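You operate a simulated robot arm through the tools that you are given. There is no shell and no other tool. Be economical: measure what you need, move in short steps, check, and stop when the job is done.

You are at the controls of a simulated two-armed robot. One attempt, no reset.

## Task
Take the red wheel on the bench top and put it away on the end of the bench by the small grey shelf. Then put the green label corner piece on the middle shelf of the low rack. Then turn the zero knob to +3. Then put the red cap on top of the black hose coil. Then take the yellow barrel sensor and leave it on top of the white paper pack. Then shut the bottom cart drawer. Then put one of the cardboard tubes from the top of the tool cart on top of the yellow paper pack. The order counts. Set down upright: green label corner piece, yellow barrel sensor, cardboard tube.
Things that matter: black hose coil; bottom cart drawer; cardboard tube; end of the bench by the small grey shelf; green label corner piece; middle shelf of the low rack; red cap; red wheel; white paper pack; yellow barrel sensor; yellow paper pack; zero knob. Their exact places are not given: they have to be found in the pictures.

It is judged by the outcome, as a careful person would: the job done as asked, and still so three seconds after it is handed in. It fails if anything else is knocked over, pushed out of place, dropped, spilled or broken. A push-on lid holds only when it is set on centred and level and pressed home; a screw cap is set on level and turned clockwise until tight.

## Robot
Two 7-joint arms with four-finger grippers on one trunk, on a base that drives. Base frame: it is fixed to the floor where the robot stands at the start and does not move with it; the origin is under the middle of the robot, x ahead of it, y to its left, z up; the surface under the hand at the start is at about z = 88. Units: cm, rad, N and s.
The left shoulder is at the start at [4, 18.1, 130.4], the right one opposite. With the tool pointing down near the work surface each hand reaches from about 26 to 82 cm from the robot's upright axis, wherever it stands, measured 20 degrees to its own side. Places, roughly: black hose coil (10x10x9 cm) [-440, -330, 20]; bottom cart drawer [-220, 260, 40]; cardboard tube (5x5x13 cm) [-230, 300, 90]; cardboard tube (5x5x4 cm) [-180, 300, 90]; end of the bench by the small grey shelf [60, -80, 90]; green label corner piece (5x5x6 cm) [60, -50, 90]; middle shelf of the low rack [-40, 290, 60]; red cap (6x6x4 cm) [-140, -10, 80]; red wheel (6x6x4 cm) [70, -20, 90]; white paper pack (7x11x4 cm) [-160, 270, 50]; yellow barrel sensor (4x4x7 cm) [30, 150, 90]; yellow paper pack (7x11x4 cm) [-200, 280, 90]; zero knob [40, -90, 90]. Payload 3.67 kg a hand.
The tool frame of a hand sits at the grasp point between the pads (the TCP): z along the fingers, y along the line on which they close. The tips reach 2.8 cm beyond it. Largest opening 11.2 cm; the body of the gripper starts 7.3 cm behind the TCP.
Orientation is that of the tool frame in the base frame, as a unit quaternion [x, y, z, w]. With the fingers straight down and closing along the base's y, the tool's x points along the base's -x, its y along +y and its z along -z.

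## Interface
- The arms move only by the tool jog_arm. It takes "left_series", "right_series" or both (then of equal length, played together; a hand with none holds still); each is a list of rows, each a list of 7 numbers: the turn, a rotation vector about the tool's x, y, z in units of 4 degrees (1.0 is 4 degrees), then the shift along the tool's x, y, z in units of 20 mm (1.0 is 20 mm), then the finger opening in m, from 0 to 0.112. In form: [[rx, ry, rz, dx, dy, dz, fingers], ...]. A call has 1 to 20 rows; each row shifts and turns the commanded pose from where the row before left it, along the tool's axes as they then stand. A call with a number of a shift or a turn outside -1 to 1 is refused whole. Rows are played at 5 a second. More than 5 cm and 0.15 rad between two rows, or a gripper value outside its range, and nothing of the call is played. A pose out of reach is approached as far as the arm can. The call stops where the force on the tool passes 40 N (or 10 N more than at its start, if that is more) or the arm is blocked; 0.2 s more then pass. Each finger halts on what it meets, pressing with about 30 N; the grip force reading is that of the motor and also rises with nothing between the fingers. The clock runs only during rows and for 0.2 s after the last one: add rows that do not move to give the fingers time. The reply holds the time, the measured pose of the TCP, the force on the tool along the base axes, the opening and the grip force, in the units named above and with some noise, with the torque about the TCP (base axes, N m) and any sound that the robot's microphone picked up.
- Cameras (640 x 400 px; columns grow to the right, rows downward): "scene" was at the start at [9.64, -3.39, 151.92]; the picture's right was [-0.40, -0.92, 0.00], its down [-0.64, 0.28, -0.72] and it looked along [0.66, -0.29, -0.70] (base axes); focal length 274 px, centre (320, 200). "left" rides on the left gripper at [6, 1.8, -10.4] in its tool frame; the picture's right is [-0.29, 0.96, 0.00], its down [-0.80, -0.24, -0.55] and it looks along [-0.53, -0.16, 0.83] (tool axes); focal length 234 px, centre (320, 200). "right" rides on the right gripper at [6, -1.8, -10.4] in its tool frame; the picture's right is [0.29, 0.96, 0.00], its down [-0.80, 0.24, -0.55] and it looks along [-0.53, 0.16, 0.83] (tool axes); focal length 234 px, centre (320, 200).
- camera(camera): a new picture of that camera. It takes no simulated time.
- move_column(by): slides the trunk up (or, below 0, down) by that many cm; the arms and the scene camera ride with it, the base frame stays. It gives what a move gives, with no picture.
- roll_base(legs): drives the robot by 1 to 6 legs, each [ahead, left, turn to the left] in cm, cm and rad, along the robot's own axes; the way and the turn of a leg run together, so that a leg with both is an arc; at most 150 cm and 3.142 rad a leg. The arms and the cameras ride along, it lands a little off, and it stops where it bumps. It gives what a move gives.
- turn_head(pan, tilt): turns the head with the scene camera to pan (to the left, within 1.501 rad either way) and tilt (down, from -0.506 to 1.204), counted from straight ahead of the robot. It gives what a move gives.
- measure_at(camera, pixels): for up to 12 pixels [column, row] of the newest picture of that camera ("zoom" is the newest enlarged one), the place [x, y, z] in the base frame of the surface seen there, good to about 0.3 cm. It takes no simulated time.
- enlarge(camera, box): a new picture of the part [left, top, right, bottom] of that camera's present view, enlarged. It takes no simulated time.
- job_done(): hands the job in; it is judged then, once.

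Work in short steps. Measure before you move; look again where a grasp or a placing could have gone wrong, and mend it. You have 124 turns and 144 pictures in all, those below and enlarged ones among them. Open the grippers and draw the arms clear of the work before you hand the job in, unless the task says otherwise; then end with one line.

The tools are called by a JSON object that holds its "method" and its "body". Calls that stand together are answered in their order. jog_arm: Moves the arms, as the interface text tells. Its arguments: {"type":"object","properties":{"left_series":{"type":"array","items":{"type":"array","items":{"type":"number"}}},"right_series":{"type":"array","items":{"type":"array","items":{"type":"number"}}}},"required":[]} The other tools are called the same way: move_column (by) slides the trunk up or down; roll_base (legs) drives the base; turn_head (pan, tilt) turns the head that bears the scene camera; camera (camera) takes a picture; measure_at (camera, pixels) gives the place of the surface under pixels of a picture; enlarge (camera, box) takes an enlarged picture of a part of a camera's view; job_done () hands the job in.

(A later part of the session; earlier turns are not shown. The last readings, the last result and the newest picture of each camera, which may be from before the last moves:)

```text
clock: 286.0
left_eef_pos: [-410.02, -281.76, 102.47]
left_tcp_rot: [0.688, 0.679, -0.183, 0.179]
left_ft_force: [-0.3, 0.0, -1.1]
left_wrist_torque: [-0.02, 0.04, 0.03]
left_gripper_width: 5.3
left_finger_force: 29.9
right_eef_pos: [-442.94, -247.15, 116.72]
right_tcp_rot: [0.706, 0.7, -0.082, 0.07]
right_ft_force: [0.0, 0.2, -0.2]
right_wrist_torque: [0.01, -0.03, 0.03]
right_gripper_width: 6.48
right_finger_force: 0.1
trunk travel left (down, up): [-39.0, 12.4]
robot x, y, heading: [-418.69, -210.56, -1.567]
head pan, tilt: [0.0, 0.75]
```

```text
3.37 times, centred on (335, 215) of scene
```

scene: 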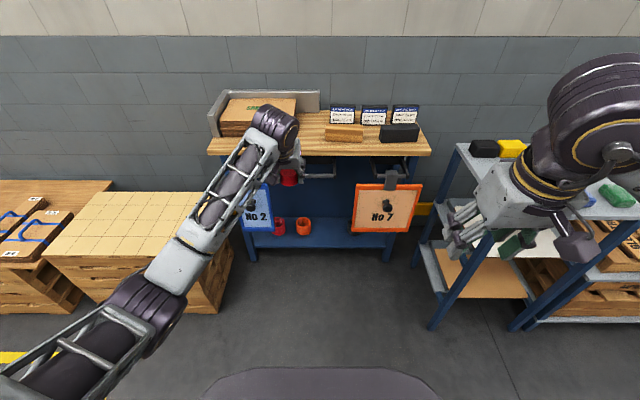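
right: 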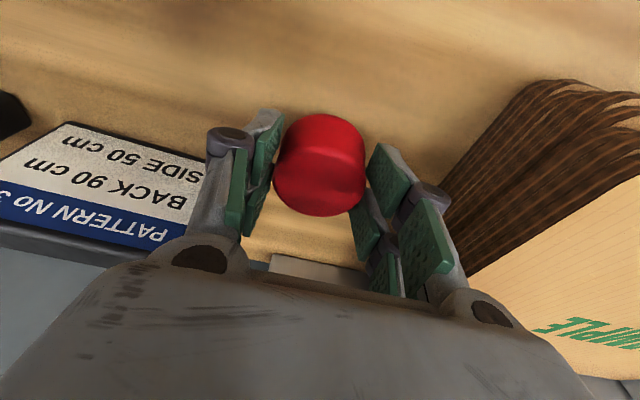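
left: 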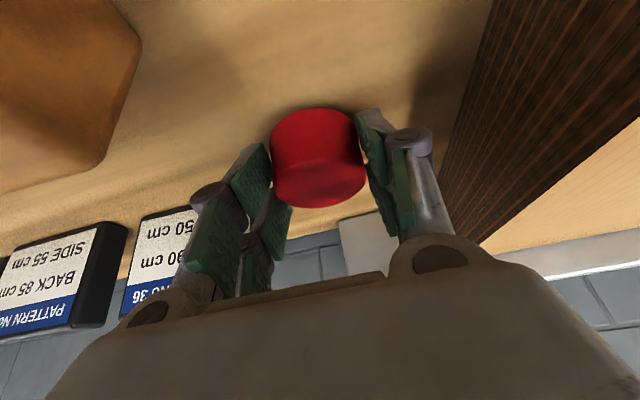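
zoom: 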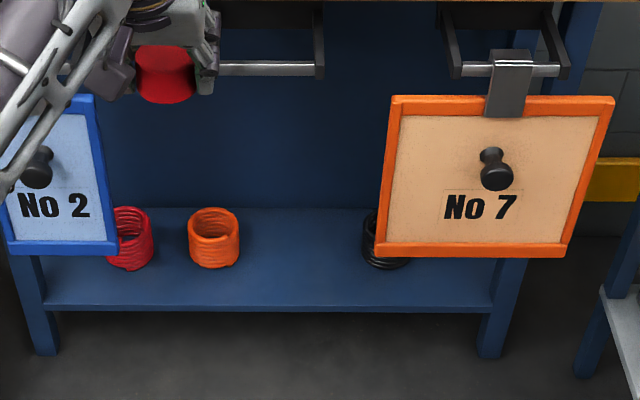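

Crates are low (z 54) and clear of the elbow. I lower the trunk 39 cm, then the left hand to about z 33 while yawing it 24° to the right about the vertical.

{"method": "move_column", "body": {"by": -38.5}}

{"method": "jog_arm", "body": {"left_series": [[0, 0, 0, 0.45, 0, 0.8, 0.0], [0, 0, 0, 0.45, 0, 0.8, 0.0], [0, 0, 0, 0.45, 0, 0.8, 0.0], [0, 0, 0, 0.45, 0, 0.8, 0.0], [0, 0, 0, 0.45, 0, 0.8, 0.0], [0, 0, 0, 0.45, 0, 0.8, 0.0], [0, 0, 0, 0.45, 0, 0.8, 0.0], [0, 0, 0, 0.45, 0, 0.8, 0.0], [0.44, 0, 0.777, 0.45, 0, 0.8, 0.0], [0.44, 0, 0.777, 0.45, 0, 0.8, 0.0], [0.44, 0, 0.777, 0.45, 0, 0.8, 0.0], [0.44, 0, 0.777, 0.45, 0, 0.8, 0.0], [0.44, 0, 0.777, 0.45, 0, 0.8, 0.0], [0.44, 0, 0.777, 0.45, 0, 0.8, 0.0], [0.44, 0, 0.777, 0.45, 0, 0.8, 0.0], [0, 0, 0, 0.4, 0, 0.7, 0.0], [0, 0, 0, 0, 0, 0, 0.0]]}}

{"method": "camera", "body": {"camera": "scene"}}

```text
clock: 289.7
left_eef_pos: [-410.02, -281.82, 64.22]
left_tcp_rot: [0.688, 0.679, -0.182, 0.18]
left_ft_force: [-1.3, 0.3, 0.0]
left_wrist_torque: [0.0, 0.03, 0.0]
left_gripper_width: 5.26
left_finger_force: 29.6
right_eef_pos: [-442.87, -247.08, 78.22]
right_tcp_rot: [0.706, 0.7, -0.082, 0.07]
right_ft_force: [-0.2, -0.2, -0.1]
right_wrist_torque: [-0.01, -0.01, 0.01]
right_gripper_width: 6.47
right_finger_force: 0.0
trunk travel left (down, up): [-0.5, 50.9]
robot x, y, heading: [-419.2, -210.5, -1.564]
head pan, tilt: [0.0, 0.75]
```

```text
clock: 293.3
left_eef_pos: [-410.07, -282.05, 35.0]
left_tcp_rot: [0.819, 0.514, -0.216, 0.137]
left_ft_force: [-0.7, 0.0, 0.1]
left_wrist_torque: [0.0, 0.06, 0.01]
left_gripper_width: 5.26
left_finger_force: 30.1
right_eef_pos: [-442.83, -247.04, 78.37]
right_tcp_rot: [0.706, 0.7, -0.082, 0.07]
right_ft_force: [-0.7, 0.3, 0.3]
right_wrist_torque: [-0.01, 0.05, 0.03]
right_gripper_width: 6.49
right_finger_force: 0.1
trunk travel left (down, up): [-0.5, 50.9]
robot x, y, heading: [-418.88, -210.71, -1.567]
head pan, tilt: [0.0, 0.75]
```

```text
38 pictures are left
```

scene: 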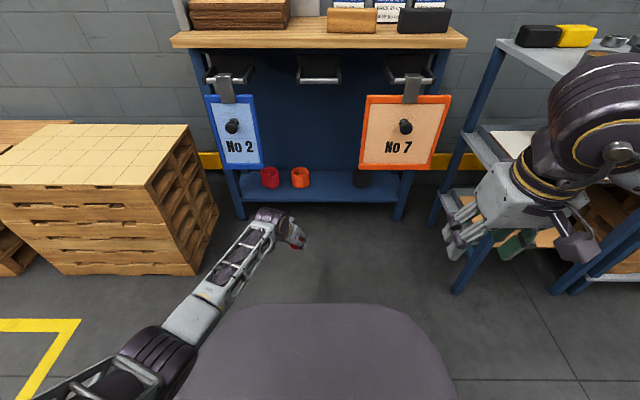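

The left hand hangs low and ready. I tuck the right hand up and inward so its elbow clears the side table, then turn the base right by 0.35 rad.

{"method": "jog_arm", "body": {"right_series": [[0, 0, 0, -0.3, 0.9, -0.95, 0.065], [0, 0, 0, -0.3, 0.9, -0.95, 0.065], [0, 0, 0, -0.3, 0.9, -0.95, 0.065], [0, 0, 0, -0.3, 0.9, -0.95, 0.065], [0, 0, 0, -0.3, 0.9, -0.95, 0.065], [0, 0, 0, -0.3, 0.9, -0.95, 0.065], [0, 0, 0, -0.3, 0.9, -0.95, 0.065], [0, 0, 0, -0.3, 0.9, -0.95, 0.065], [0, 0, 0, -0.3, 0.9, -0.95, 0.065], [0, 0, 0, -0.3, 0.9, -0.95, 0.065]]}}

{"method": "roll_base", "body": {"legs": [[0, 0, -0.35]]}}

{"method": "turn_head", "body": {"pan": -0.6, "tilt": 0.8}}

{"method": "camera", "body": {"camera": "scene"}}

```text
clock: 295.5
left_eef_pos: [-410.13, -282.04, 34.91]
left_tcp_rot: [0.818, 0.515, -0.217, 0.136]
left_ft_force: [-0.5, 0.0, -0.1]
left_wrist_torque: [0.01, 0.02, -0.01]
left_gripper_width: 5.27
left_finger_force: 30.2
right_eef_pos: [-424.46, -248.89, 97.73]
right_tcp_rot: [0.707, 0.699, -0.083, 0.07]
right_ft_force: [0.2, -0.6, 0.6]
right_wrist_torque: [-0.02, 0.0, 0.0]
right_gripper_width: 6.47
right_finger_force: 0.1
trunk travel left (down, up): [-0.5, 50.9]
robot x, y, heading: [-419.13, -210.42, -1.569]
head pan, tilt: [0.0, 0.75]
```

```text
clock: 297.1
left_eef_pos: [-435.3, -280.7, 35.04]
left_tcp_rot: [0.896, 0.362, -0.237, 0.096]
left_ft_force: [0.4, 0.1, -0.6]
left_wrist_torque: [0.02, 0.01, 0.02]
left_gripper_width: 5.27
left_finger_force: 30.4
right_eef_pos: [-437.35, -244.71, 97.72]
right_tcp_rot: [0.817, 0.566, -0.093, 0.055]
right_ft_force: [0.3, 0.5, 0.1]
right_wrist_torque: [0.02, 0.03, 0.03]
right_gripper_width: 6.5
right_finger_force: 0.0
trunk travel left (down, up): [-0.5, 50.9]
robot x, y, heading: [-419.03, -210.42, -1.912]
head pan, tilt: [0.0, 0.75]
```

```text
clock: 298.1
left_eef_pos: [-435.33, -280.67, 35.01]
left_tcp_rot: [0.896, 0.364, -0.237, 0.096]
left_ft_force: [0.2, -1.1, -0.5]
left_wrist_torque: [0.01, 0.0, 0.0]
left_gripper_width: 5.26
left_finger_force: 30.0
right_eef_pos: [-437.5, -244.53, 97.77]
right_tcp_rot: [0.818, 0.565, -0.094, 0.054]
right_ft_force: [0.5, 0.4, 0.2]
right_wrist_torque: [0.01, 0.03, 0.0]
right_gripper_width: 6.49
right_finger_force: 0.0
trunk travel left (down, up): [-0.5, 50.9]
robot x, y, heading: [-419.23, -210.83, -1.917]
head pan, tilt: [-0.6, 0.799]
```

```text
37 pictures are left
```

scene: 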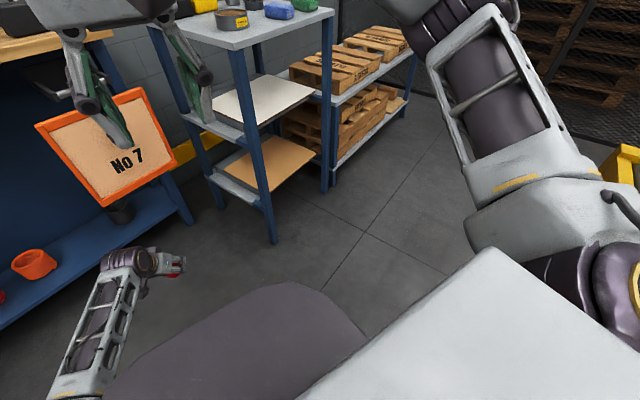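

Room is clear. I shift the base so the hand comes opposite the gap, then slide diagonally partway in beneath the bench.

{"method": "roll_base", "body": {"legs": [[18.5, 29.2, 0]]}}

{"method": "turn_head", "body": {"pan": 0.25, "tilt": 0.8}}

{"method": "camera", "body": {"camera": "scene"}}

```text
clock: 300.3
left_eef_pos: [-413.74, -307.86, 34.76]
left_tcp_rot: [0.896, 0.363, -0.237, 0.096]
left_ft_force: [0.3, 0.2, -0.9]
left_wrist_torque: [0.0, 0.02, 0.01]
left_gripper_width: 5.25
left_finger_force: 29.9
right_eef_pos: [-415.99, -271.92, 97.83]
right_tcp_rot: [0.817, 0.566, -0.093, 0.054]
right_ft_force: [-0.2, -0.3, 0.1]
right_wrist_torque: [0.02, 0.0, -0.04]
right_gripper_width: 6.48
right_finger_force: 0.2
trunk travel left (down, up): [-0.5, 50.9]
robot x, y, heading: [-397.79, -238.01, -1.914]
head pan, tilt: [-0.6, 0.799]
```

```text
clock: 301.5
left_eef_pos: [-413.89, -307.73, 35.08]
left_tcp_rot: [0.896, 0.363, -0.237, 0.096]
left_ft_force: [0.0, -0.3, -0.1]
left_wrist_torque: [0.0, 0.0, -0.02]
left_gripper_width: 5.25
left_finger_force: 30.2
right_eef_pos: [-416.0, -271.76, 97.78]
right_tcp_rot: [0.818, 0.565, -0.094, 0.054]
right_ft_force: [0.1, -0.4, -0.4]
right_wrist_torque: [-0.01, -0.02, 0.0]
right_gripper_width: 6.5
right_finger_force: 0.1
trunk travel left (down, up): [-0.5, 50.9]
robot x, y, heading: [-397.48, -237.6, -1.916]
head pan, tilt: [0.25, 0.799]
```

```text
36 pictures are left
```

scene: 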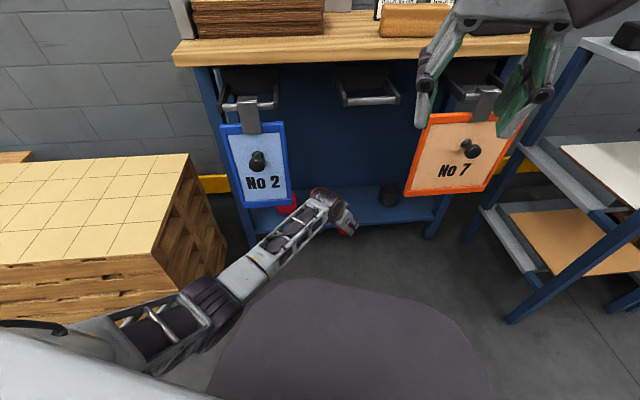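

The black coil is visible at (390,196). I enlarge to see its top and measure.

{"method": "enlarge", "body": {"camera": "scene", "box": [320, 165, 440, 240]}}

{"method": "measure_at", "body": {"camera": "scene", "pixels": [[389, 187], [380, 190], [398, 190], [389, 192], [389, 200], [389, 205], [345, 222], [325, 195], [409, 190], [288, 185]]}}

```text
5.33 times, centred on (380, 202) of scene
```

zoom: 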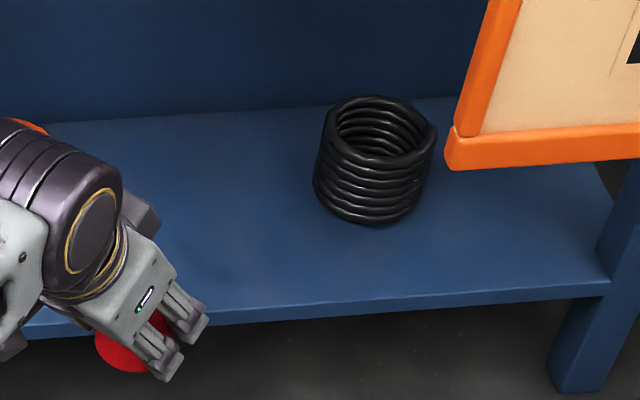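

```text
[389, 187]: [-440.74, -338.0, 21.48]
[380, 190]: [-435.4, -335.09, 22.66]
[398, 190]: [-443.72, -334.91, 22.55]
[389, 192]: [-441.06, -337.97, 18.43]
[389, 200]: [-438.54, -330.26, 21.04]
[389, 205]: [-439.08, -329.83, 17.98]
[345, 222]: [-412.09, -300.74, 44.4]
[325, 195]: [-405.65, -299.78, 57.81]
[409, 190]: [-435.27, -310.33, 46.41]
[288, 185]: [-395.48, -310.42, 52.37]
```

The coil is an open ring (inner radius ≈3.5, outer ≈4.7, centre (-439.9,-334.5), top ≈24.8), wider inside than the cap, so I will rest the cap on the rim, centred 3 cm toward the front. I slide the base diagonally in.

{"method": "roll_base", "body": {"legs": [[31.1, -14.7, 0]]}}

{"method": "camera", "body": {"camera": "scene"}}

{"method": "camera", "body": {"camera": "left"}}

```text
clock: 303.7
left_eef_pos: [-438.44, -332.17, 34.88]
left_tcp_rot: [0.896, 0.362, -0.238, 0.096]
left_ft_force: [-0.5, 0.3, -0.3]
left_wrist_torque: [0.01, 0.03, -0.01]
left_gripper_width: 5.26
left_finger_force: 29.8
right_eef_pos: [-440.62, -296.15, 97.74]
right_tcp_rot: [0.818, 0.566, -0.092, 0.054]
right_ft_force: [-0.7, -0.1, 0.1]
right_wrist_torque: [0.04, -0.03, 0.0]
right_gripper_width: 6.48
right_finger_force: 0.1
trunk travel left (down, up): [-0.5, 50.9]
robot x, y, heading: [-422.26, -262.51, -1.916]
head pan, tilt: [0.25, 0.799]
```

```text
34 pictures are left
```

scene: 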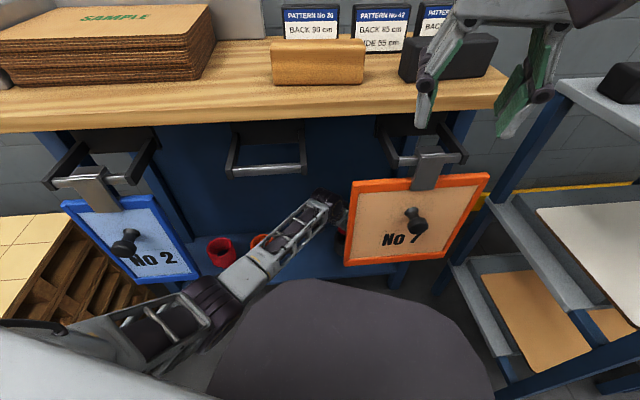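

```text
33 pictures are left
```

left: 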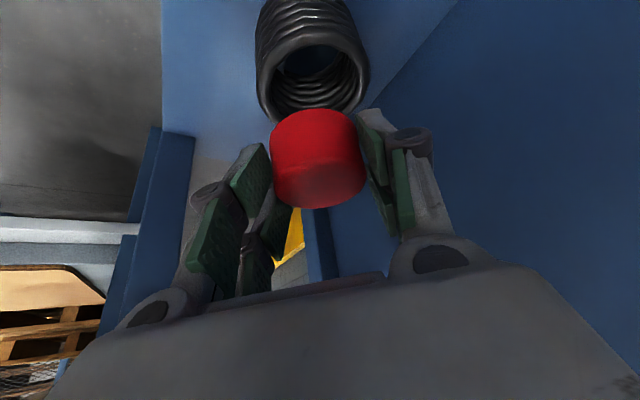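

The cap hovers over the coil. I measure the coil's rim in this left view.

{"method": "measure_at", "body": {"camera": "left", "pixels": [[262, 75], [366, 75], [270, 45], [350, 45], [315, 37], [265, 95], [363, 95], [280, 108], [345, 40], [315, 20]]}}

{"method": "enlarge", "body": {"camera": "left", "box": [235, 0, 395, 120]}}

```text
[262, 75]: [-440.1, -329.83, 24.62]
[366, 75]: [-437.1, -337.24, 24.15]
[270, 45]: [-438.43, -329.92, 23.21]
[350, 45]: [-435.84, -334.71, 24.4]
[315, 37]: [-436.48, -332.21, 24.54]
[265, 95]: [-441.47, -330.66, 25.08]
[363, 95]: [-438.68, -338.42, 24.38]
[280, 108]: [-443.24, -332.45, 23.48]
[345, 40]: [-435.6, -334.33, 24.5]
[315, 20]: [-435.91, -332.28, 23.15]
```

```text
3.33 times, centred on (315, 60) of left
```

zoom: 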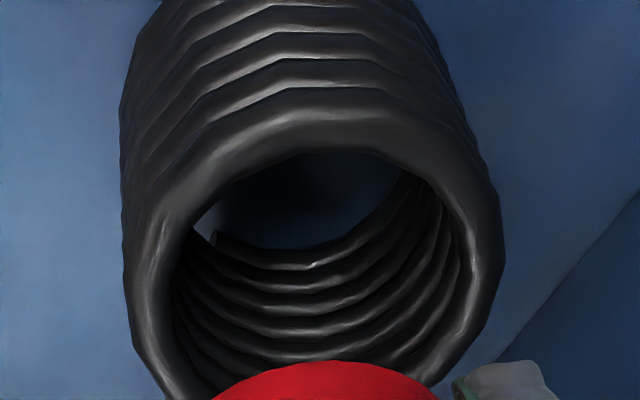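

Rim top is z≈24.8 with centre (-440,-334.3). I nudge back 3 mm and lower to about 7 mm above the rim.

{"method": "jog_arm", "body": {"left_series": [[0, 0, 0, 0.39, 0, 0.59, 0.0], [0, 0, 0, 0.39, 0, 0.59, 0.0], [0, 0, 0, 0.39, 0, 0.59, 0.0], [0, 0, 0, 0.39, 0, 0.59, 0.0], [0, 0, 0, 0, 0, 0, 0.0]]}}

{"method": "jog_arm", "body": {"left_series": [[0, 0, 0, 0.035, 0, 0.061, 0.0], [0, 0, 0, 0.035, 0, 0.061, 0.0], [0, 0, 0, 0.035, 0, 0.061, 0.0], [0, 0, 0, 0, 0, 0, 0.0]]}}

```text
clock: 304.9
left_eef_pos: [-438.18, -331.91, 29.16]
left_tcp_rot: [0.896, 0.362, -0.238, 0.096]
left_ft_force: [0.2, -0.3, 0.3]
left_wrist_torque: [0.0, 0.02, 0.02]
left_gripper_width: 5.29
left_finger_force: 30.0
right_eef_pos: [-440.56, -296.1, 97.75]
right_tcp_rot: [0.818, 0.565, -0.094, 0.054]
right_ft_force: [-0.4, 0.6, 0.4]
right_wrist_torque: [-0.01, 0.0, -0.01]
right_gripper_width: 6.5
right_finger_force: 0.1
trunk travel left (down, up): [-0.5, 50.9]
robot x, y, heading: [-421.82, -262.1, -1.917]
head pan, tilt: [0.25, 0.799]
```

```text
clock: 305.9
left_eef_pos: [-438.08, -332.02, 28.74]
left_tcp_rot: [0.896, 0.362, -0.237, 0.096]
left_ft_force: [-0.2, 0.2, -0.3]
left_wrist_torque: [-0.03, -0.07, -0.02]
left_gripper_width: 5.28
left_finger_force: 30.1
right_eef_pos: [-440.56, -296.14, 97.76]
right_tcp_rot: [0.818, 0.565, -0.094, 0.054]
right_ft_force: [-0.3, -0.1, 0.5]
right_wrist_torque: [-0.01, -0.02, 0.04]
right_gripper_width: 6.5
right_finger_force: 0.1
trunk travel left (down, up): [-0.5, 50.9]
robot x, y, heading: [-422.24, -261.97, -1.915]
head pan, tilt: [0.25, 0.799]
```

{"method": "jog_arm", "body": {"left_series": [[0, 0, 0, 0.035, 0, 0.061, 0.0], [0, 0, 0, 0.035, 0, 0.061, 0.0], [0, 0, 0, 0.035, 0, 0.061, 0.0], [0, 0, 0, 0, 0, 0, 0.0]]}}

{"method": "enlarge", "body": {"camera": "left", "box": [200, 20, 440, 220]}}

```text
clock: 306.9
left_eef_pos: [-438.2, -331.83, 28.66]
left_tcp_rot: [0.896, 0.362, -0.238, 0.096]
left_ft_force: [0.0, -1.0, 1.5]
left_wrist_torque: [0.02, -0.02, 0.02]
left_gripper_width: 5.26
left_finger_force: 29.5
right_eef_pos: [-440.55, -296.1, 97.79]
right_tcp_rot: [0.818, 0.565, -0.094, 0.055]
right_ft_force: [0.9, -0.8, -0.7]
right_wrist_torque: [-0.02, 0.01, 0.0]
right_gripper_width: 6.48
right_finger_force: 0.1
trunk travel left (down, up): [-0.5, 50.9]
robot x, y, heading: [-422.26, -262.29, -1.923]
head pan, tilt: [0.25, 0.799]
```

```text
2.00 times, centred on (320, 120) of left
```

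zoom: 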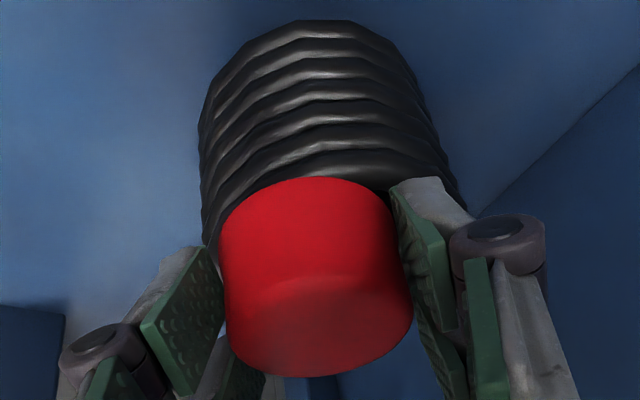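

Height lags the command by 3 mm, hinting at contact. I press down another 2 mm to confirm.

{"method": "jog_arm", "body": {"left_series": [[0, 0, 0, 0.035, 0, 0.061, 0.0], [0, 0, 0, 0.035, 0, 0.061, 0.0], [0, 0, 0, 0, 0, 0, 0.0]]}}

```text
clock: 307.7
left_eef_pos: [-438.29, -331.95, 28.51]
left_tcp_rot: [0.896, 0.362, -0.239, 0.097]
left_ft_force: [1.9, 2.7, 16.5]
left_wrist_torque: [0.22, 0.19, -0.08]
left_gripper_width: 5.26
left_finger_force: 30.0
right_eef_pos: [-440.55, -295.96, 97.79]
right_tcp_rot: [0.818, 0.565, -0.094, 0.055]
right_ft_force: [-0.4, -0.8, -0.2]
right_wrist_torque: [-0.04, -0.01, 0.01]
right_gripper_width: 6.49
right_finger_force: 0.1
trunk travel left (down, up): [-0.5, 50.9]
robot x, y, heading: [-422.34, -262.35, -1.921]
head pan, tilt: [0.25, 0.799]
```

Firm contact (16 N). I ease up 1 mm, open slightly, and retreat along the hand's axis a few centimetres.

{"method": "jog_arm", "body": {"left_series": [[0, 0, 0, -0.03, 0, -0.05, 0.0], [0, 0, 0, 0, 0, 0, 0.054], [0, 0, 0, 0, 0, 0, 0.058], [0, 0, 0, 0, 0, 0, 0.064], [0, 0, 0, 0, 0, 0, 0.064], [0, 0, 0, 0, 0, -0.2, 0.064], [0, 0, 0, 0, 0, -0.3, 0.064], [0, 0, 0, 0, 0, -0.4, 0.064], [0, 0, 0, 0, 0, -0.4, 0.064], [0, 0, 0, 0, 0, -0.4, 0.064], [0, 0, 0, 0, 0, -0.4, 0.064], [0, 0, 0, 0, 0, -0.4, 0.064], [0, 0, 0, 0, 0, -0.4, 0.064]]}}

{"method": "camera", "body": {"camera": "left"}}

```text
clock: 310.5
left_eef_pos: [-436.21, -329.92, 33.34]
left_tcp_rot: [0.896, 0.363, -0.237, 0.096]
left_ft_force: [0.8, -0.4, -0.1]
left_wrist_torque: [0.02, 0.01, 0.01]
left_gripper_width: 6.41
left_finger_force: 0.0
right_eef_pos: [-440.6, -296.04, 97.76]
right_tcp_rot: [0.818, 0.565, -0.094, 0.054]
right_ft_force: [0.3, 0.9, 0.7]
right_wrist_torque: [-0.02, -0.01, 0.0]
right_gripper_width: 6.52
right_finger_force: 0.1
trunk travel left (down, up): [-0.5, 50.9]
robot x, y, heading: [-422.34, -262.15, -1.917]
head pan, tilt: [0.25, 0.799]
```

```text
30 pictures are left
```

left: 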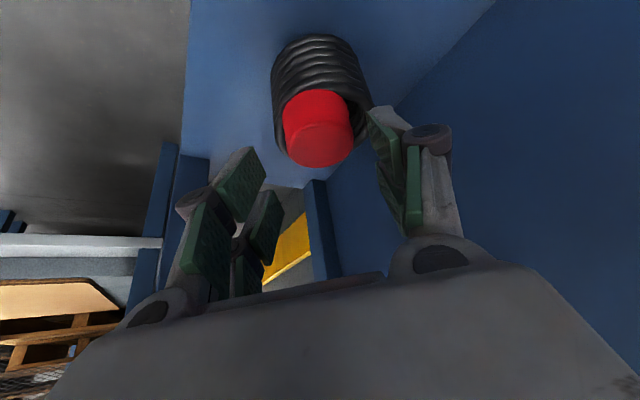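

The cap stayed on the coil. I check that its top is level.

{"method": "measure_at", "body": {"camera": "left", "pixels": [[320, 130], [300, 140], [342, 140], [320, 158], [320, 122], [316, 100]]}}

{"method": "enlarge", "body": {"camera": "left", "box": [250, 20, 410, 180]}}

```text
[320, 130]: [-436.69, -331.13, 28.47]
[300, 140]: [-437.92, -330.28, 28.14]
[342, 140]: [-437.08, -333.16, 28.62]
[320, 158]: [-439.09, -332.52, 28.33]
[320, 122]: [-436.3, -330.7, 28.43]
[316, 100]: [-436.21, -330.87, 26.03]
```

```text
2.50 times, centred on (330, 100) of left
```

zoom: 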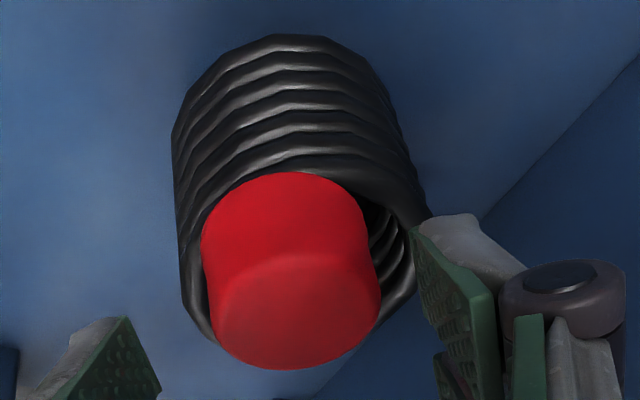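

Cap top is level at z 28.4: done. I back out the same way, raise the trunk, and tuck the left hand.

{"method": "roll_base", "body": {"legs": [[-31.1, 14.7, 0], [-20, 0, 0]]}}

{"method": "move_column", "body": {"by": 39.5}}

{"method": "jog_arm", "body": {"left_series": [[0, 0, 0, 0.2, 0, -0.97, 0.064], [0, 0, 0, 0.2, 0, -0.97, 0.064], [0, 0, 0, 0.2, 0, -0.97, 0.064], [0, 0, 0, 0.2, 0, -0.97, 0.064], [0, 0, 0, 0.2, 0, -0.97, 0.064], [0, 0, 0, 0.2, 0, -0.97, 0.064], [0, 0, 0, 0.2, 0, -0.97, 0.064], [0, 0, 0, 0.2, 0, -0.97, 0.064], [0, 0, 0, 0.2, 0, -0.97, 0.064], [0, 0, 0, 0.2, 0, -0.97, 0.064], [0, 0, 0, 0.2, 0, -0.97, 0.064], [0, 0, 0, 0.2, 0, -0.97, 0.064], [0, 0, 0, 0.2, 0, -0.97, 0.064], [0, 0, 0, 0.2, 0, -0.97, 0.064], [0, 0, 0, 0.2, 0, -0.97, 0.064], [0, 0, 0, 0.2, 0, -0.97, 0.064], [0, 0, 0, 0.2, 0, -0.97, 0.064]]}}

{"method": "jog_arm", "body": {"left_series": [[0, 0.92, 0, 0, 0, 0, 0.08], [0, 0.92, 0, 0, 0, 0, 0.08], [0, 0.92, 0, 0, 0, 0, 0.08], [0, 0.92, 0, 0, 0, 0, 0.08], [0, 0.92, 0, 0, 0, 0, 0.08], [0, 0.92, 0, 0, 0, 0, 0.08], [0, 0.92, 0, 0, 0, 0, 0.08], [0, 0.92, 0, 0, 0, 0, 0.08], [0, 0, -0.9, 0, 0.3, 0, 0.08], [0, 0, -0.9, 0, 0.3, 0, 0.08], [0, 0, -0.9, 0, 0.3, 0, 0.08], [0, 0, -0.9, 0, 0.3, 0, 0.08], [0, 0, -0.9, 0, 0.3, 0, 0.08], [0, 0, -0.9, 0, 0.3, 0, 0.08], [0, 0, -0.85, 0, 0.3, 0, 0.08]]}}

```text
clock: 314.0
left_eef_pos: [-404.62, -286.55, 33.4]
left_tcp_rot: [0.897, 0.36, -0.238, 0.095]
left_ft_force: [0.4, -0.4, 0.4]
left_wrist_torque: [0.02, 0.01, 0.03]
left_gripper_width: 6.38
left_finger_force: 0.0
right_eef_pos: [-408.86, -252.79, 97.87]
right_tcp_rot: [0.819, 0.564, -0.094, 0.055]
right_ft_force: [0.1, 0.9, -0.4]
right_wrist_torque: [-0.01, 0.03, 0.0]
right_gripper_width: 6.5
right_finger_force: 0.0
trunk travel left (down, up): [-0.5, 50.9]
robot x, y, heading: [-390.65, -219.14, -1.917]
head pan, tilt: [0.25, 0.799]
```

```text
clock: 317.8
left_eef_pos: [-404.62, -286.64, 72.78]
left_tcp_rot: [0.897, 0.361, -0.237, 0.095]
left_ft_force: [0.8, 0.2, -0.6]
left_wrist_torque: [0.02, -0.01, 0.0]
left_gripper_width: 6.4
left_finger_force: 0.1
right_eef_pos: [-408.96, -252.73, 137.16]
right_tcp_rot: [0.819, 0.564, -0.094, 0.054]
right_ft_force: [0.7, 0.1, -0.6]
right_wrist_torque: [-0.01, 0.04, 0.01]
right_gripper_width: 6.49
right_finger_force: 0.0
trunk travel left (down, up): [-40.0, 11.4]
robot x, y, heading: [-390.02, -218.78, -1.921]
head pan, tilt: [0.25, 0.799]
```

```text
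clock: 321.4
left_eef_pos: [-388.58, -271.22, 98.1]
left_tcp_rot: [0.897, 0.361, -0.238, 0.096]
left_ft_force: [-0.2, -0.1, -0.4]
left_wrist_torque: [-0.01, -0.02, -0.02]
left_gripper_width: 6.38
left_finger_force: 0.0
right_eef_pos: [-408.85, -252.83, 137.13]
right_tcp_rot: [0.819, 0.564, -0.094, 0.055]
right_ft_force: [-0.8, 0.5, 0.5]
right_wrist_torque: [-0.02, 0.02, 0.01]
right_gripper_width: 6.53
right_finger_force: 0.0
trunk travel left (down, up): [-40.0, 11.4]
robot x, y, heading: [-390.31, -218.86, -1.921]
head pan, tilt: [0.25, 0.799]
```

```text
clock: 324.6
left_eef_pos: [-385.18, -273.63, 98.04]
left_tcp_rot: [0.825, 0.566, -0.001, 0.0]
left_ft_force: [0.9, -1.3, 0.3]
left_wrist_torque: [-0.01, -0.03, 0.02]
left_gripper_width: 7.98
left_finger_force: 0.1
right_eef_pos: [-408.94, -252.85, 137.19]
right_tcp_rot: [0.819, 0.564, -0.094, 0.055]
right_ft_force: [-0.2, -0.5, -0.4]
right_wrist_torque: [-0.02, -0.01, -0.03]
right_gripper_width: 6.49
right_finger_force: 0.1
trunk travel left (down, up): [-40.0, 11.4]
robot x, y, heading: [-390.01, -218.91, -1.922]
head pan, tilt: [0.25, 0.799]
```

Now I tuck the left hand higher and closer, and drive out: away from the control post, turn to heading 0, then back along the known way.

{"method": "jog_arm", "body": {"left_series": [[0, 0, 0, 0.6, 0, -0.9, 0.08], [0, 0, 0, 0.6, 0, -0.9, 0.08], [0, 0, 0, 0.6, 0, -0.9, 0.08], [0, 0, 0, 0.6, 0, -0.9, 0.08], [0, 0, 0, 0.6, 0, -0.9, 0.08], [0, 0, 0, 0.6, 0, -0.9, 0.08], [0, 0, 0, 0.6, 0, -0.9, 0.08], [0, 0, 0, 0.6, 0, -0.9, 0.08], [0, 0, 0, 0.6, 0, -0.9, 0.08], [0, 0, 0, 0.6, 0, -0.9, 0.08], [0, 0, 0, 0.6, 0, -0.9, 0.08]]}}

{"method": "roll_base", "body": {"legs": [[-25, 54.7, 0], [0, 0, 1.92], [93, 52, 0], [94, 51, 0]]}}

```text
clock: 327.0
left_eef_pos: [-380.38, -261.16, 117.87]
left_tcp_rot: [0.825, 0.564, -0.002, 0.0]
left_ft_force: [-0.4, 0.0, 0.0]
left_wrist_torque: [-0.05, 0.06, 0.03]
left_gripper_width: 8.02
left_finger_force: 0.0
right_eef_pos: [-408.97, -252.89, 137.24]
right_tcp_rot: [0.819, 0.563, -0.093, 0.055]
right_ft_force: [0.5, 0.4, 0.5]
right_wrist_torque: [-0.04, 0.02, 0.0]
right_gripper_width: 6.5
right_finger_force: 0.1
trunk travel left (down, up): [-40.0, 11.4]
robot x, y, heading: [-390.35, -218.94, -1.919]
head pan, tilt: [0.25, 0.799]
```

```text
clock: 345.9
left_eef_pos: [-108.84, -81.62, 117.95]
left_tcp_rot: [0.002, 1.0, 0.0, 0.002]
left_ft_force: [0.0, -0.9, 1.0]
left_wrist_torque: [0.03, -0.02, 0.01]
left_gripper_width: 8.01
left_finger_force: 0.0
right_eef_pos: [-106.59, -111.26, 137.17]
right_tcp_rot: [-0.001, 0.994, -0.008, 0.108]
right_ft_force: [0.1, -0.1, 0.0]
right_wrist_torque: [-0.04, 0.01, 0.0]
right_gripper_width: 6.5
right_finger_force: 0.0
trunk travel left (down, up): [-40.0, 11.4]
robot x, y, heading: [-144.66, -106.1, 0.016]
head pan, tilt: [0.25, 0.799]
```

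{"method": "roll_base", "body": {"legs": [[118, 0, -0.012], [0, 125, 0], [0, 128, 0]]}}

{"method": "turn_head", "body": {"pan": 0, "tilt": 0.75}}

{"method": "camera", "body": {"camera": "scene"}}

```text
clock: 364.2
left_eef_pos: [9.11, 170.52, 117.84]
left_tcp_rot: [0.006, 1.0, -0.001, 0.002]
left_ft_force: [-0.4, 0.2, -0.9]
left_wrist_torque: [0.0, -0.01, 0.0]
left_gripper_width: 8.02
left_finger_force: 0.0
right_eef_pos: [11.34, 140.89, 137.11]
right_tcp_rot: [0.003, 0.994, -0.009, 0.109]
right_ft_force: [-0.2, 0.5, 0.1]
right_wrist_torque: [0.0, -0.01, 0.01]
right_gripper_width: 6.47
right_finger_force: 0.2
trunk travel left (down, up): [-40.0, 11.4]
robot x, y, heading: [-27.36, 146.21, 0.006]
head pan, tilt: [0.25, 0.799]
```

```text
clock: 365.0
left_eef_pos: [9.17, 170.69, 117.87]
left_tcp_rot: [0.006, 1.0, -0.002, 0.002]
left_ft_force: [-0.3, 0.5, -0.5]
left_wrist_torque: [0.01, 0.0, 0.02]
left_gripper_width: 7.99
left_finger_force: 0.0
right_eef_pos: [11.19, 140.98, 137.26]
right_tcp_rot: [0.001, 0.994, -0.008, 0.107]
right_ft_force: [-1.0, 0.0, 0.2]
right_wrist_torque: [0.02, -0.02, 0.01]
right_gripper_width: 6.5
right_finger_force: 0.0
trunk travel left (down, up): [-40.0, 11.4]
robot x, y, heading: [-27.08, 146.57, 0.006]
head pan, tilt: [0.0, 0.75]
```

```text
28 pictures are left
```

scene: 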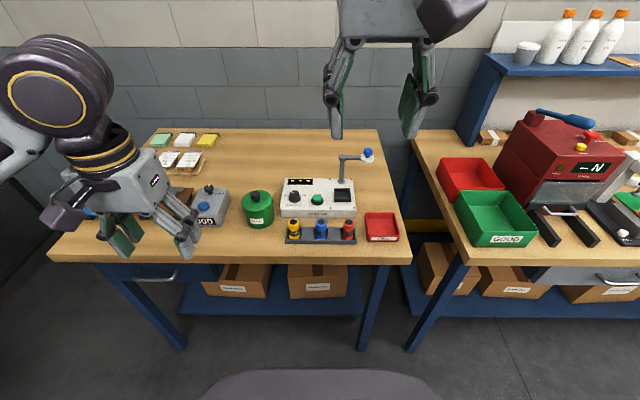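

Three barrel sensors stand in a holder: yellow at (293,229), blue (320,228), red (347,228). I enlarge and measure.

{"method": "enlarge", "body": {"camera": "scene", "box": [270, 190, 410, 260]}}

{"method": "measure_at", "body": {"camera": "scene", "pixels": [[293, 221], [293, 226], [288, 230], [299, 230], [293, 238], [320, 221], [293, 243], [310, 240], [293, 213], [282, 238], [270, 215]]}}

```text
4.57 times, centred on (340, 225) of scene
```

zoom: 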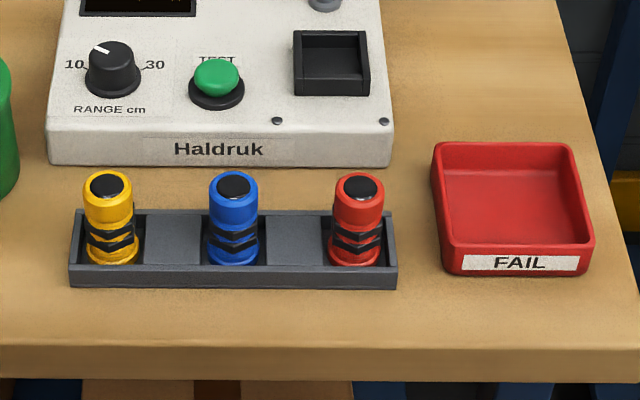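

```text
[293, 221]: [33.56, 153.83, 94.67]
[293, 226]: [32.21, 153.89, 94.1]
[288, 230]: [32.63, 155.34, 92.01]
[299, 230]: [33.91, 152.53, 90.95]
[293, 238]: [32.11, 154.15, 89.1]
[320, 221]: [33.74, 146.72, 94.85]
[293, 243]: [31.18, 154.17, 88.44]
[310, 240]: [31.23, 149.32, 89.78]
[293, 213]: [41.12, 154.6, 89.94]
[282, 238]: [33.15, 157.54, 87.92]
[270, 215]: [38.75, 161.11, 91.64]
```

Yellow sensor centre ≈ (33.3,154.0), 3 cm thick, top z 94.9. I bring the left hand in with a 40° pitch, stopping 8 cm short.

{"method": "jog_arm", "body": {"left_series": [[0, -1, 0, 0, -0.83, 0, 0.055], [0, -1, 0, 0, -0.83, 0, 0.055], [0, -1, 0, 0, -0.83, 0, 0.055], [0, -1, 0, 0, -0.83, 0, 0.055], [0, -1, 0, 0, -0.83, 0, 0.055], [0, -1, 0, 0, -0.83, 0, 0.055], [0, -1, 0, 0, -0.83, 0, 0.055], [0, -1, 0, 0, -0.83, 0, 0.055], [0, -1, 0, 0, -0.83, 0, 0.055], [0, -1, 0, 0, -0.83, 0, 0.055]]}}

{"method": "jog_arm", "body": {"left_series": [[0, 0, 0, -0.7, 0, 0.5, 0.055], [0, 0, 0, -0.7, 0, 0.5, 0.055], [0, 0, 0, 0, 0, 0.9, 0.055], [0, 0, 0, 0, 0, 0.9, 0.055], [0, 0, 0, 0, 0, 0.9, 0.055], [0, 0, 0, 0, 0, 0.9, 0.055], [0, 0, 0, 0, 0, 0.9, 0.055], [0, 0, 0, 0, 0, 0.9, 0.055], [0, 0, 0, 0, 0, 0.9, 0.055], [0, 0, 0, 0, 0, 0.9, 0.055], [0, 0, 0, 0, 0, 0.9, 0.055], [0, 0, 0, 0, 0, 0.9, 0.055], [0, 0, 0, 0, 0, 0.9, 0.055], [0, 0, 0, 0, 0, 0.9, 0.055]]}}

{"method": "camera", "body": {"camera": "left"}}

```text
clock: 367.2
left_eef_pos: [12.18, 152.18, 119.29]
left_tcp_rot: [0.004, 0.939, -0.002, 0.343]
left_ft_force: [0.8, 0.6, -0.2]
left_wrist_torque: [0.02, 0.02, 0.01]
left_gripper_width: 5.49
left_finger_force: 0.1
left hand out of reach, approached as far as the arm can: row 5, 6, 7, 8, 9
right_eef_pos: [11.3, 140.81, 137.11]
right_tcp_rot: [0.003, 0.994, -0.009, 0.108]
right_ft_force: [0.1, -0.7, -0.8]
right_wrist_torque: [0.01, 0.01, 0.01]
right_gripper_width: 6.5
right_finger_force: 0.1
trunk travel left (down, up): [-40.0, 11.4]
robot x, y, heading: [-26.97, 146.34, 0.01]
head pan, tilt: [0.0, 0.75]
```

```text
clock: 370.2
left_eef_pos: [29.32, 152.29, 102.82]
left_tcp_rot: [0.004, 0.939, -0.003, 0.344]
left_ft_force: [0.7, -0.2, -0.2]
left_wrist_torque: [0.05, 0.01, 0.01]
left_gripper_width: 5.49
left_finger_force: 0.0
right_eef_pos: [11.43, 140.94, 137.16]
right_tcp_rot: [0.003, 0.994, -0.008, 0.107]
right_ft_force: [0.2, -0.1, -0.9]
right_wrist_torque: [0.01, 0.02, -0.03]
right_gripper_width: 6.51
right_finger_force: 0.0
trunk travel left (down, up): [-40.0, 11.4]
robot x, y, heading: [-26.5, 146.31, 0.006]
head pan, tilt: [0.0, 0.75]
```

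```text
26 pictures are left
```

left: 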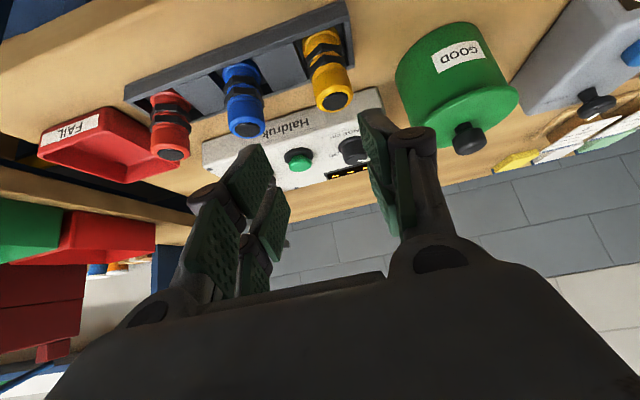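

The yellow sensor is at (328,75). I measure its top and sides.

{"method": "measure_at", "body": {"camera": "left", "pixels": [[337, 98], [318, 75], [347, 72], [330, 85], [322, 35], [334, 108], [410, 90]]}}

```text
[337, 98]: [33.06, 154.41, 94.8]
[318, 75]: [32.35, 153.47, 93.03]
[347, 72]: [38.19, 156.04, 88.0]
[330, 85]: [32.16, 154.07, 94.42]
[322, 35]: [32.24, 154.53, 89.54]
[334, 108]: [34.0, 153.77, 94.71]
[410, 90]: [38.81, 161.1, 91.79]
```

Sensor centre (33.2,154.2). I shift and advance to TCP z 93.6, grip, and lift.

{"method": "jog_arm", "body": {"left_series": [[0, 0, 0, 0.73, 0.48, 0, 0.055], [0, 0, 0, 0.73, 0.47, 0, 0.055], [0, 0, 0, 0, 0, 0.8, 0.055], [0, 0, 0, 0, 0, 0.8, 0.055], [0, 0, 0, 0, 0, 0.8, 0.055], [0, 0, 0, 0, 0, 0.8, 0.055], [0, 0, 0, 0, 0, 0.8, 0.055], [0, 0, 0, 0, 0, 0.78, 0.055], [0, 0, 0, 0, 0, 0, 0.055], [0, 0, 0, 0, 0, 0, 0.02], [0, 0, 0, 0, 0, 0, 0.0], [0, 0, 0, 0, 0, 0, 0.0], [0, 0, 0, -0.16, 0, -0.19, 0.0], [0, 0, 0, -0.16, 0, -0.19, 0.0], [0, 0, 0, -0.16, 0, -0.19, 0.0], [0, 0, 0, -0.16, 0, -0.19, 0.0]]}}

{"method": "camera", "body": {"camera": "left"}}

```text
clock: 373.6
left_eef_pos: [33.35, 154.06, 95.76]
left_tcp_rot: [0.005, 0.939, -0.002, 0.344]
left_ft_force: [0.1, 0.1, -0.9]
left_wrist_torque: [-0.01, 0.01, 0.01]
left_gripper_width: 3.26
left_finger_force: 29.6
right_eef_pos: [11.28, 140.87, 137.21]
right_tcp_rot: [0.002, 0.994, -0.01, 0.108]
right_ft_force: [-0.6, 0.5, -0.6]
right_wrist_torque: [0.0, 0.0, -0.05]
right_gripper_width: 6.5
right_finger_force: 0.1
trunk travel left (down, up): [-40.0, 11.4]
robot x, y, heading: [-26.87, 146.35, 0.008]
head pan, tilt: [0.0, 0.75]
```

```text
25 pictures are left
```

left: 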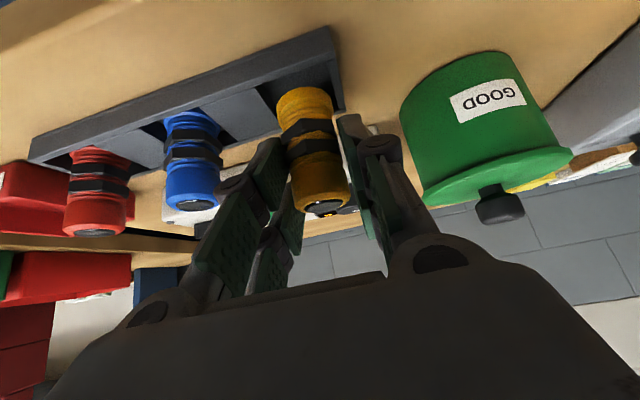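

The sensor is held (3.26 cm). I lift and draw back, turn left, and drive round toward the tool cart.

{"method": "jog_arm", "body": {"left_series": [[0, 0, 0, -0.2, 0, -0.3, 0.0], [0, 0, 0, -0.4, 0, -0.5, 0.0], [0, 0, 0, -0.4, 0, -0.5, 0.0], [0, 0, 0, -0.4, 0, -0.5, 0.0], [0, 0, 0, 0.25, 0, -0.9, 0.0], [0, 0, 0, 0.25, 0, -0.9, 0.0], [0, 0, 0, 0.25, 0, -0.9, 0.0], [0, 0, 0, 0.25, 0, -0.9, 0.0], [0, 0, 0, 0.25, 0, -0.9, 0.0], [0, 0, 0, 0.25, 0, -0.9, 0.0], [0, 0, 0, 0.25, 0, -0.9, 0.0], [0, 0, 0, 0.25, 0, -0.9, 0.0], [0, 0, 0, 0.25, 0, -0.9, 0.0], [0, 0, 0, 0.25, 0, -0.9, 0.0], [0, 0, 0, 0.25, 0, -0.9, 0.0], [0, 0, 0, 0.25, 0, -0.5, 0.0]]}}

{"method": "roll_base", "body": {"legs": [[0, 0, 1.565], [46, 20, 0], [0, 70, 0]]}}

{"method": "turn_head", "body": {"pan": 0.6, "tilt": 0.65}}

{"method": "camera", "body": {"camera": "scene"}}

```text
clock: 377.2
left_eef_pos: [15.61, 156.52, 111.19]
left_tcp_rot: [0.015, 0.936, 0.05, 0.348]
left_ft_force: [0.1, -0.7, -0.8]
left_wrist_torque: [-0.01, 0.01, 0.01]
left_gripper_width: 3.25
left_finger_force: 29.5
right_eef_pos: [11.19, 140.89, 137.15]
right_tcp_rot: [0.004, 0.994, -0.008, 0.108]
right_ft_force: [1.0, -0.6, 0.2]
right_wrist_torque: [0.02, 0.0, -0.01]
right_gripper_width: 6.5
right_finger_force: 0.1
trunk travel left (down, up): [-40.0, 11.4]
robot x, y, heading: [-27.11, 146.1, 0.009]
head pan, tilt: [0.0, 0.75]
stopped in row 16 (left hand): the arm was blocked; the commanded pose is now the measured one
```

```text
clock: 387.9
left_eef_pos: [-127.32, 235.78, 111.1]
left_tcp_rot: [-0.653, 0.671, 0.282, 0.211]
left_ft_force: [0.7, -0.3, -0.2]
left_wrist_torque: [-0.01, 0.02, 0.05]
left_gripper_width: 3.25
left_finger_force: 29.9
right_eef_pos: [-111.58, 231.57, 137.12]
right_tcp_rot: [-0.702, 0.704, 0.071, 0.082]
right_ft_force: [0.3, -0.3, -0.2]
right_wrist_torque: [0.0, -0.03, -0.01]
right_gripper_width: 6.52
right_finger_force: 0.0
trunk travel left (down, up): [-40.0, 11.4]
robot x, y, heading: [-116.79, 192.91, 1.584]
head pan, tilt: [0.0, 0.75]
```

```text
clock: 388.9
left_eef_pos: [-127.21, 235.87, 111.1]
left_tcp_rot: [-0.653, 0.67, 0.282, 0.212]
left_ft_force: [0.2, 0.7, -0.2]
left_wrist_torque: [-0.01, 0.01, 0.03]
left_gripper_width: 3.25
left_finger_force: 30.0
right_eef_pos: [-111.59, 231.53, 137.1]
right_tcp_rot: [-0.703, 0.703, 0.071, 0.082]
right_ft_force: [0.9, -0.2, -0.1]
right_wrist_torque: [-0.01, -0.01, 0.01]
right_gripper_width: 6.49
right_finger_force: 0.1
trunk travel left (down, up): [-40.0, 11.4]
robot x, y, heading: [-116.81, 193.38, 1.586]
head pan, tilt: [0.6, 0.649]
```

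```text
24 pictures are left
```

scene: 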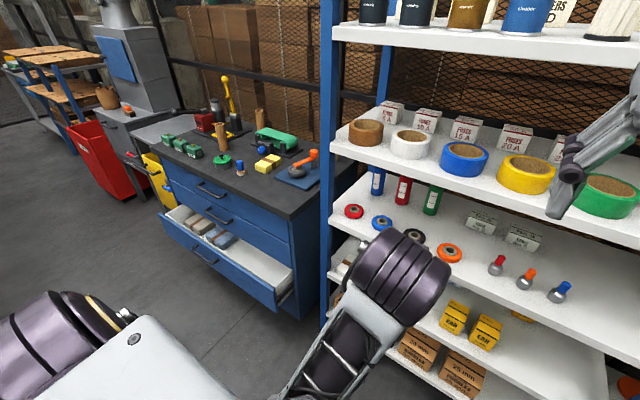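

The cart's open drawer holds small packs; tubes and a yellow pack are on its top. I enlarge and measure.

{"method": "enlarge", "body": {"camera": "scene", "box": [120, 70, 340, 330]}}

{"method": "measure_at", "body": {"camera": "scene", "pixels": [[182, 215], [192, 222], [205, 230], [224, 240], [262, 165], [215, 265], [165, 225], [285, 290], [259, 118], [222, 130], [213, 245], [280, 140]]}}

```text
1.54 times, centred on (230, 200) of scene
```

zoom: 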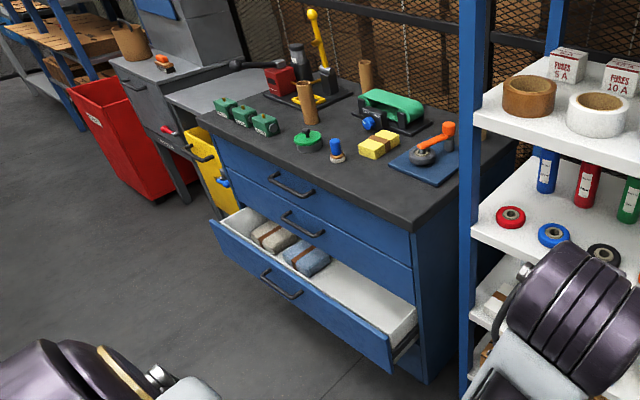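

```text
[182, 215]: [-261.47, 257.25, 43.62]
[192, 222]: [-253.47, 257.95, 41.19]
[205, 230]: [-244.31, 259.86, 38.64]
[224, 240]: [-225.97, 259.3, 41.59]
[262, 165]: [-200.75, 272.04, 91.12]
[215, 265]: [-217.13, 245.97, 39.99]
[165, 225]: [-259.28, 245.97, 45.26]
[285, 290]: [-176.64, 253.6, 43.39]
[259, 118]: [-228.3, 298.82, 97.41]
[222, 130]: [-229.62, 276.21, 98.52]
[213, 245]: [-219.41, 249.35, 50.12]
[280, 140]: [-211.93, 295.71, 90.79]
```

The white pack seems to be on the tall rack's lower shelf near (345,258), partly hidden by my arm. I shift the base a little and look there.

{"method": "roll_base", "body": {"legs": [[-12, 38, -0.015]]}}

{"method": "turn_head", "body": {"pan": -0.1, "tilt": 0.75}}

{"method": "camera", "body": {"camera": "scene"}}

```text
clock: 391.4
left_eef_pos: [-163.9, 224.2, 111.19]
left_tcp_rot: [-0.644, 0.679, 0.279, 0.215]
left_ft_force: [0.0, 0.2, -0.9]
left_wrist_torque: [-0.01, -0.04, -0.03]
left_gripper_width: 3.25
left_finger_force: 29.8
right_eef_pos: [-148.55, 219.54, 137.19]
right_tcp_rot: [-0.694, 0.712, 0.07, 0.083]
right_ft_force: [-0.5, -0.6, 0.2]
right_wrist_torque: [0.01, 0.02, 0.02]
right_gripper_width: 6.49
right_finger_force: 0.1
trunk travel left (down, up): [-40.0, 11.4]
robot x, y, heading: [-154.64, 181.41, 1.562]
head pan, tilt: [0.6, 0.649]
```

```text
clock: 392.4
left_eef_pos: [-164.07, 224.13, 111.16]
left_tcp_rot: [-0.645, 0.678, 0.28, 0.213]
left_ft_force: [0.0, -0.2, -0.2]
left_wrist_torque: [-0.02, -0.02, -0.01]
left_gripper_width: 3.24
left_finger_force: 29.8
right_eef_pos: [-148.55, 219.58, 137.14]
right_tcp_rot: [-0.694, 0.711, 0.071, 0.083]
right_ft_force: [0.0, -0.1, 0.2]
right_wrist_torque: [-0.01, 0.0, -0.03]
right_gripper_width: 6.52
right_finger_force: 0.2
trunk travel left (down, up): [-40.0, 11.4]
robot x, y, heading: [-154.57, 181.54, 1.561]
head pan, tilt: [-0.099, 0.75]
```

```text
22 pictures are left
```

scene: 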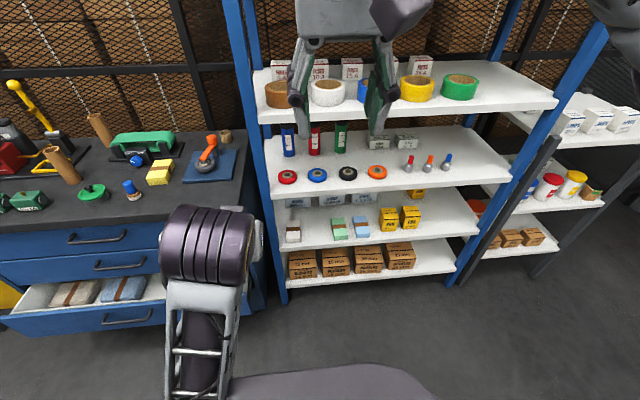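

The white pack is at (293,231) on the rack's third shelf (beside green and blue packs). I enlarge and measure.

{"method": "enlarge", "body": {"camera": "scene", "box": [260, 170, 400, 260]}}

{"method": "measure_at", "body": {"camera": "scene", "pixels": [[293, 227], [287, 229], [300, 229], [293, 222], [293, 235], [293, 240], [310, 243], [310, 192], [310, 200], [270, 170], [340, 228], [325, 205]]}}

```text
4.44 times, centred on (330, 215) of scene
```

zoom: 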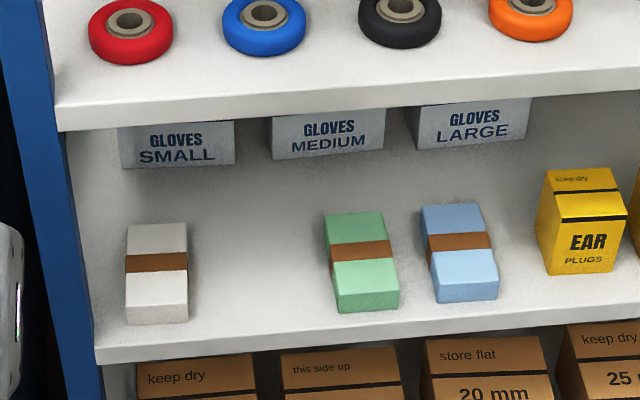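

```text
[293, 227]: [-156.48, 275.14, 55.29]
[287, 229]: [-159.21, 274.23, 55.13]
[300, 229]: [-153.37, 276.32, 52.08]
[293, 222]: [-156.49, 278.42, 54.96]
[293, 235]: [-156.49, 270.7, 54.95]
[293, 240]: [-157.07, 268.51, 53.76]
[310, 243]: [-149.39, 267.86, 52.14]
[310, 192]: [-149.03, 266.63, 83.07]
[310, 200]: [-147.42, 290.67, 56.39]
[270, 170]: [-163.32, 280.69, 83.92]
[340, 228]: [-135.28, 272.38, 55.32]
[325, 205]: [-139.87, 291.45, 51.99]
```

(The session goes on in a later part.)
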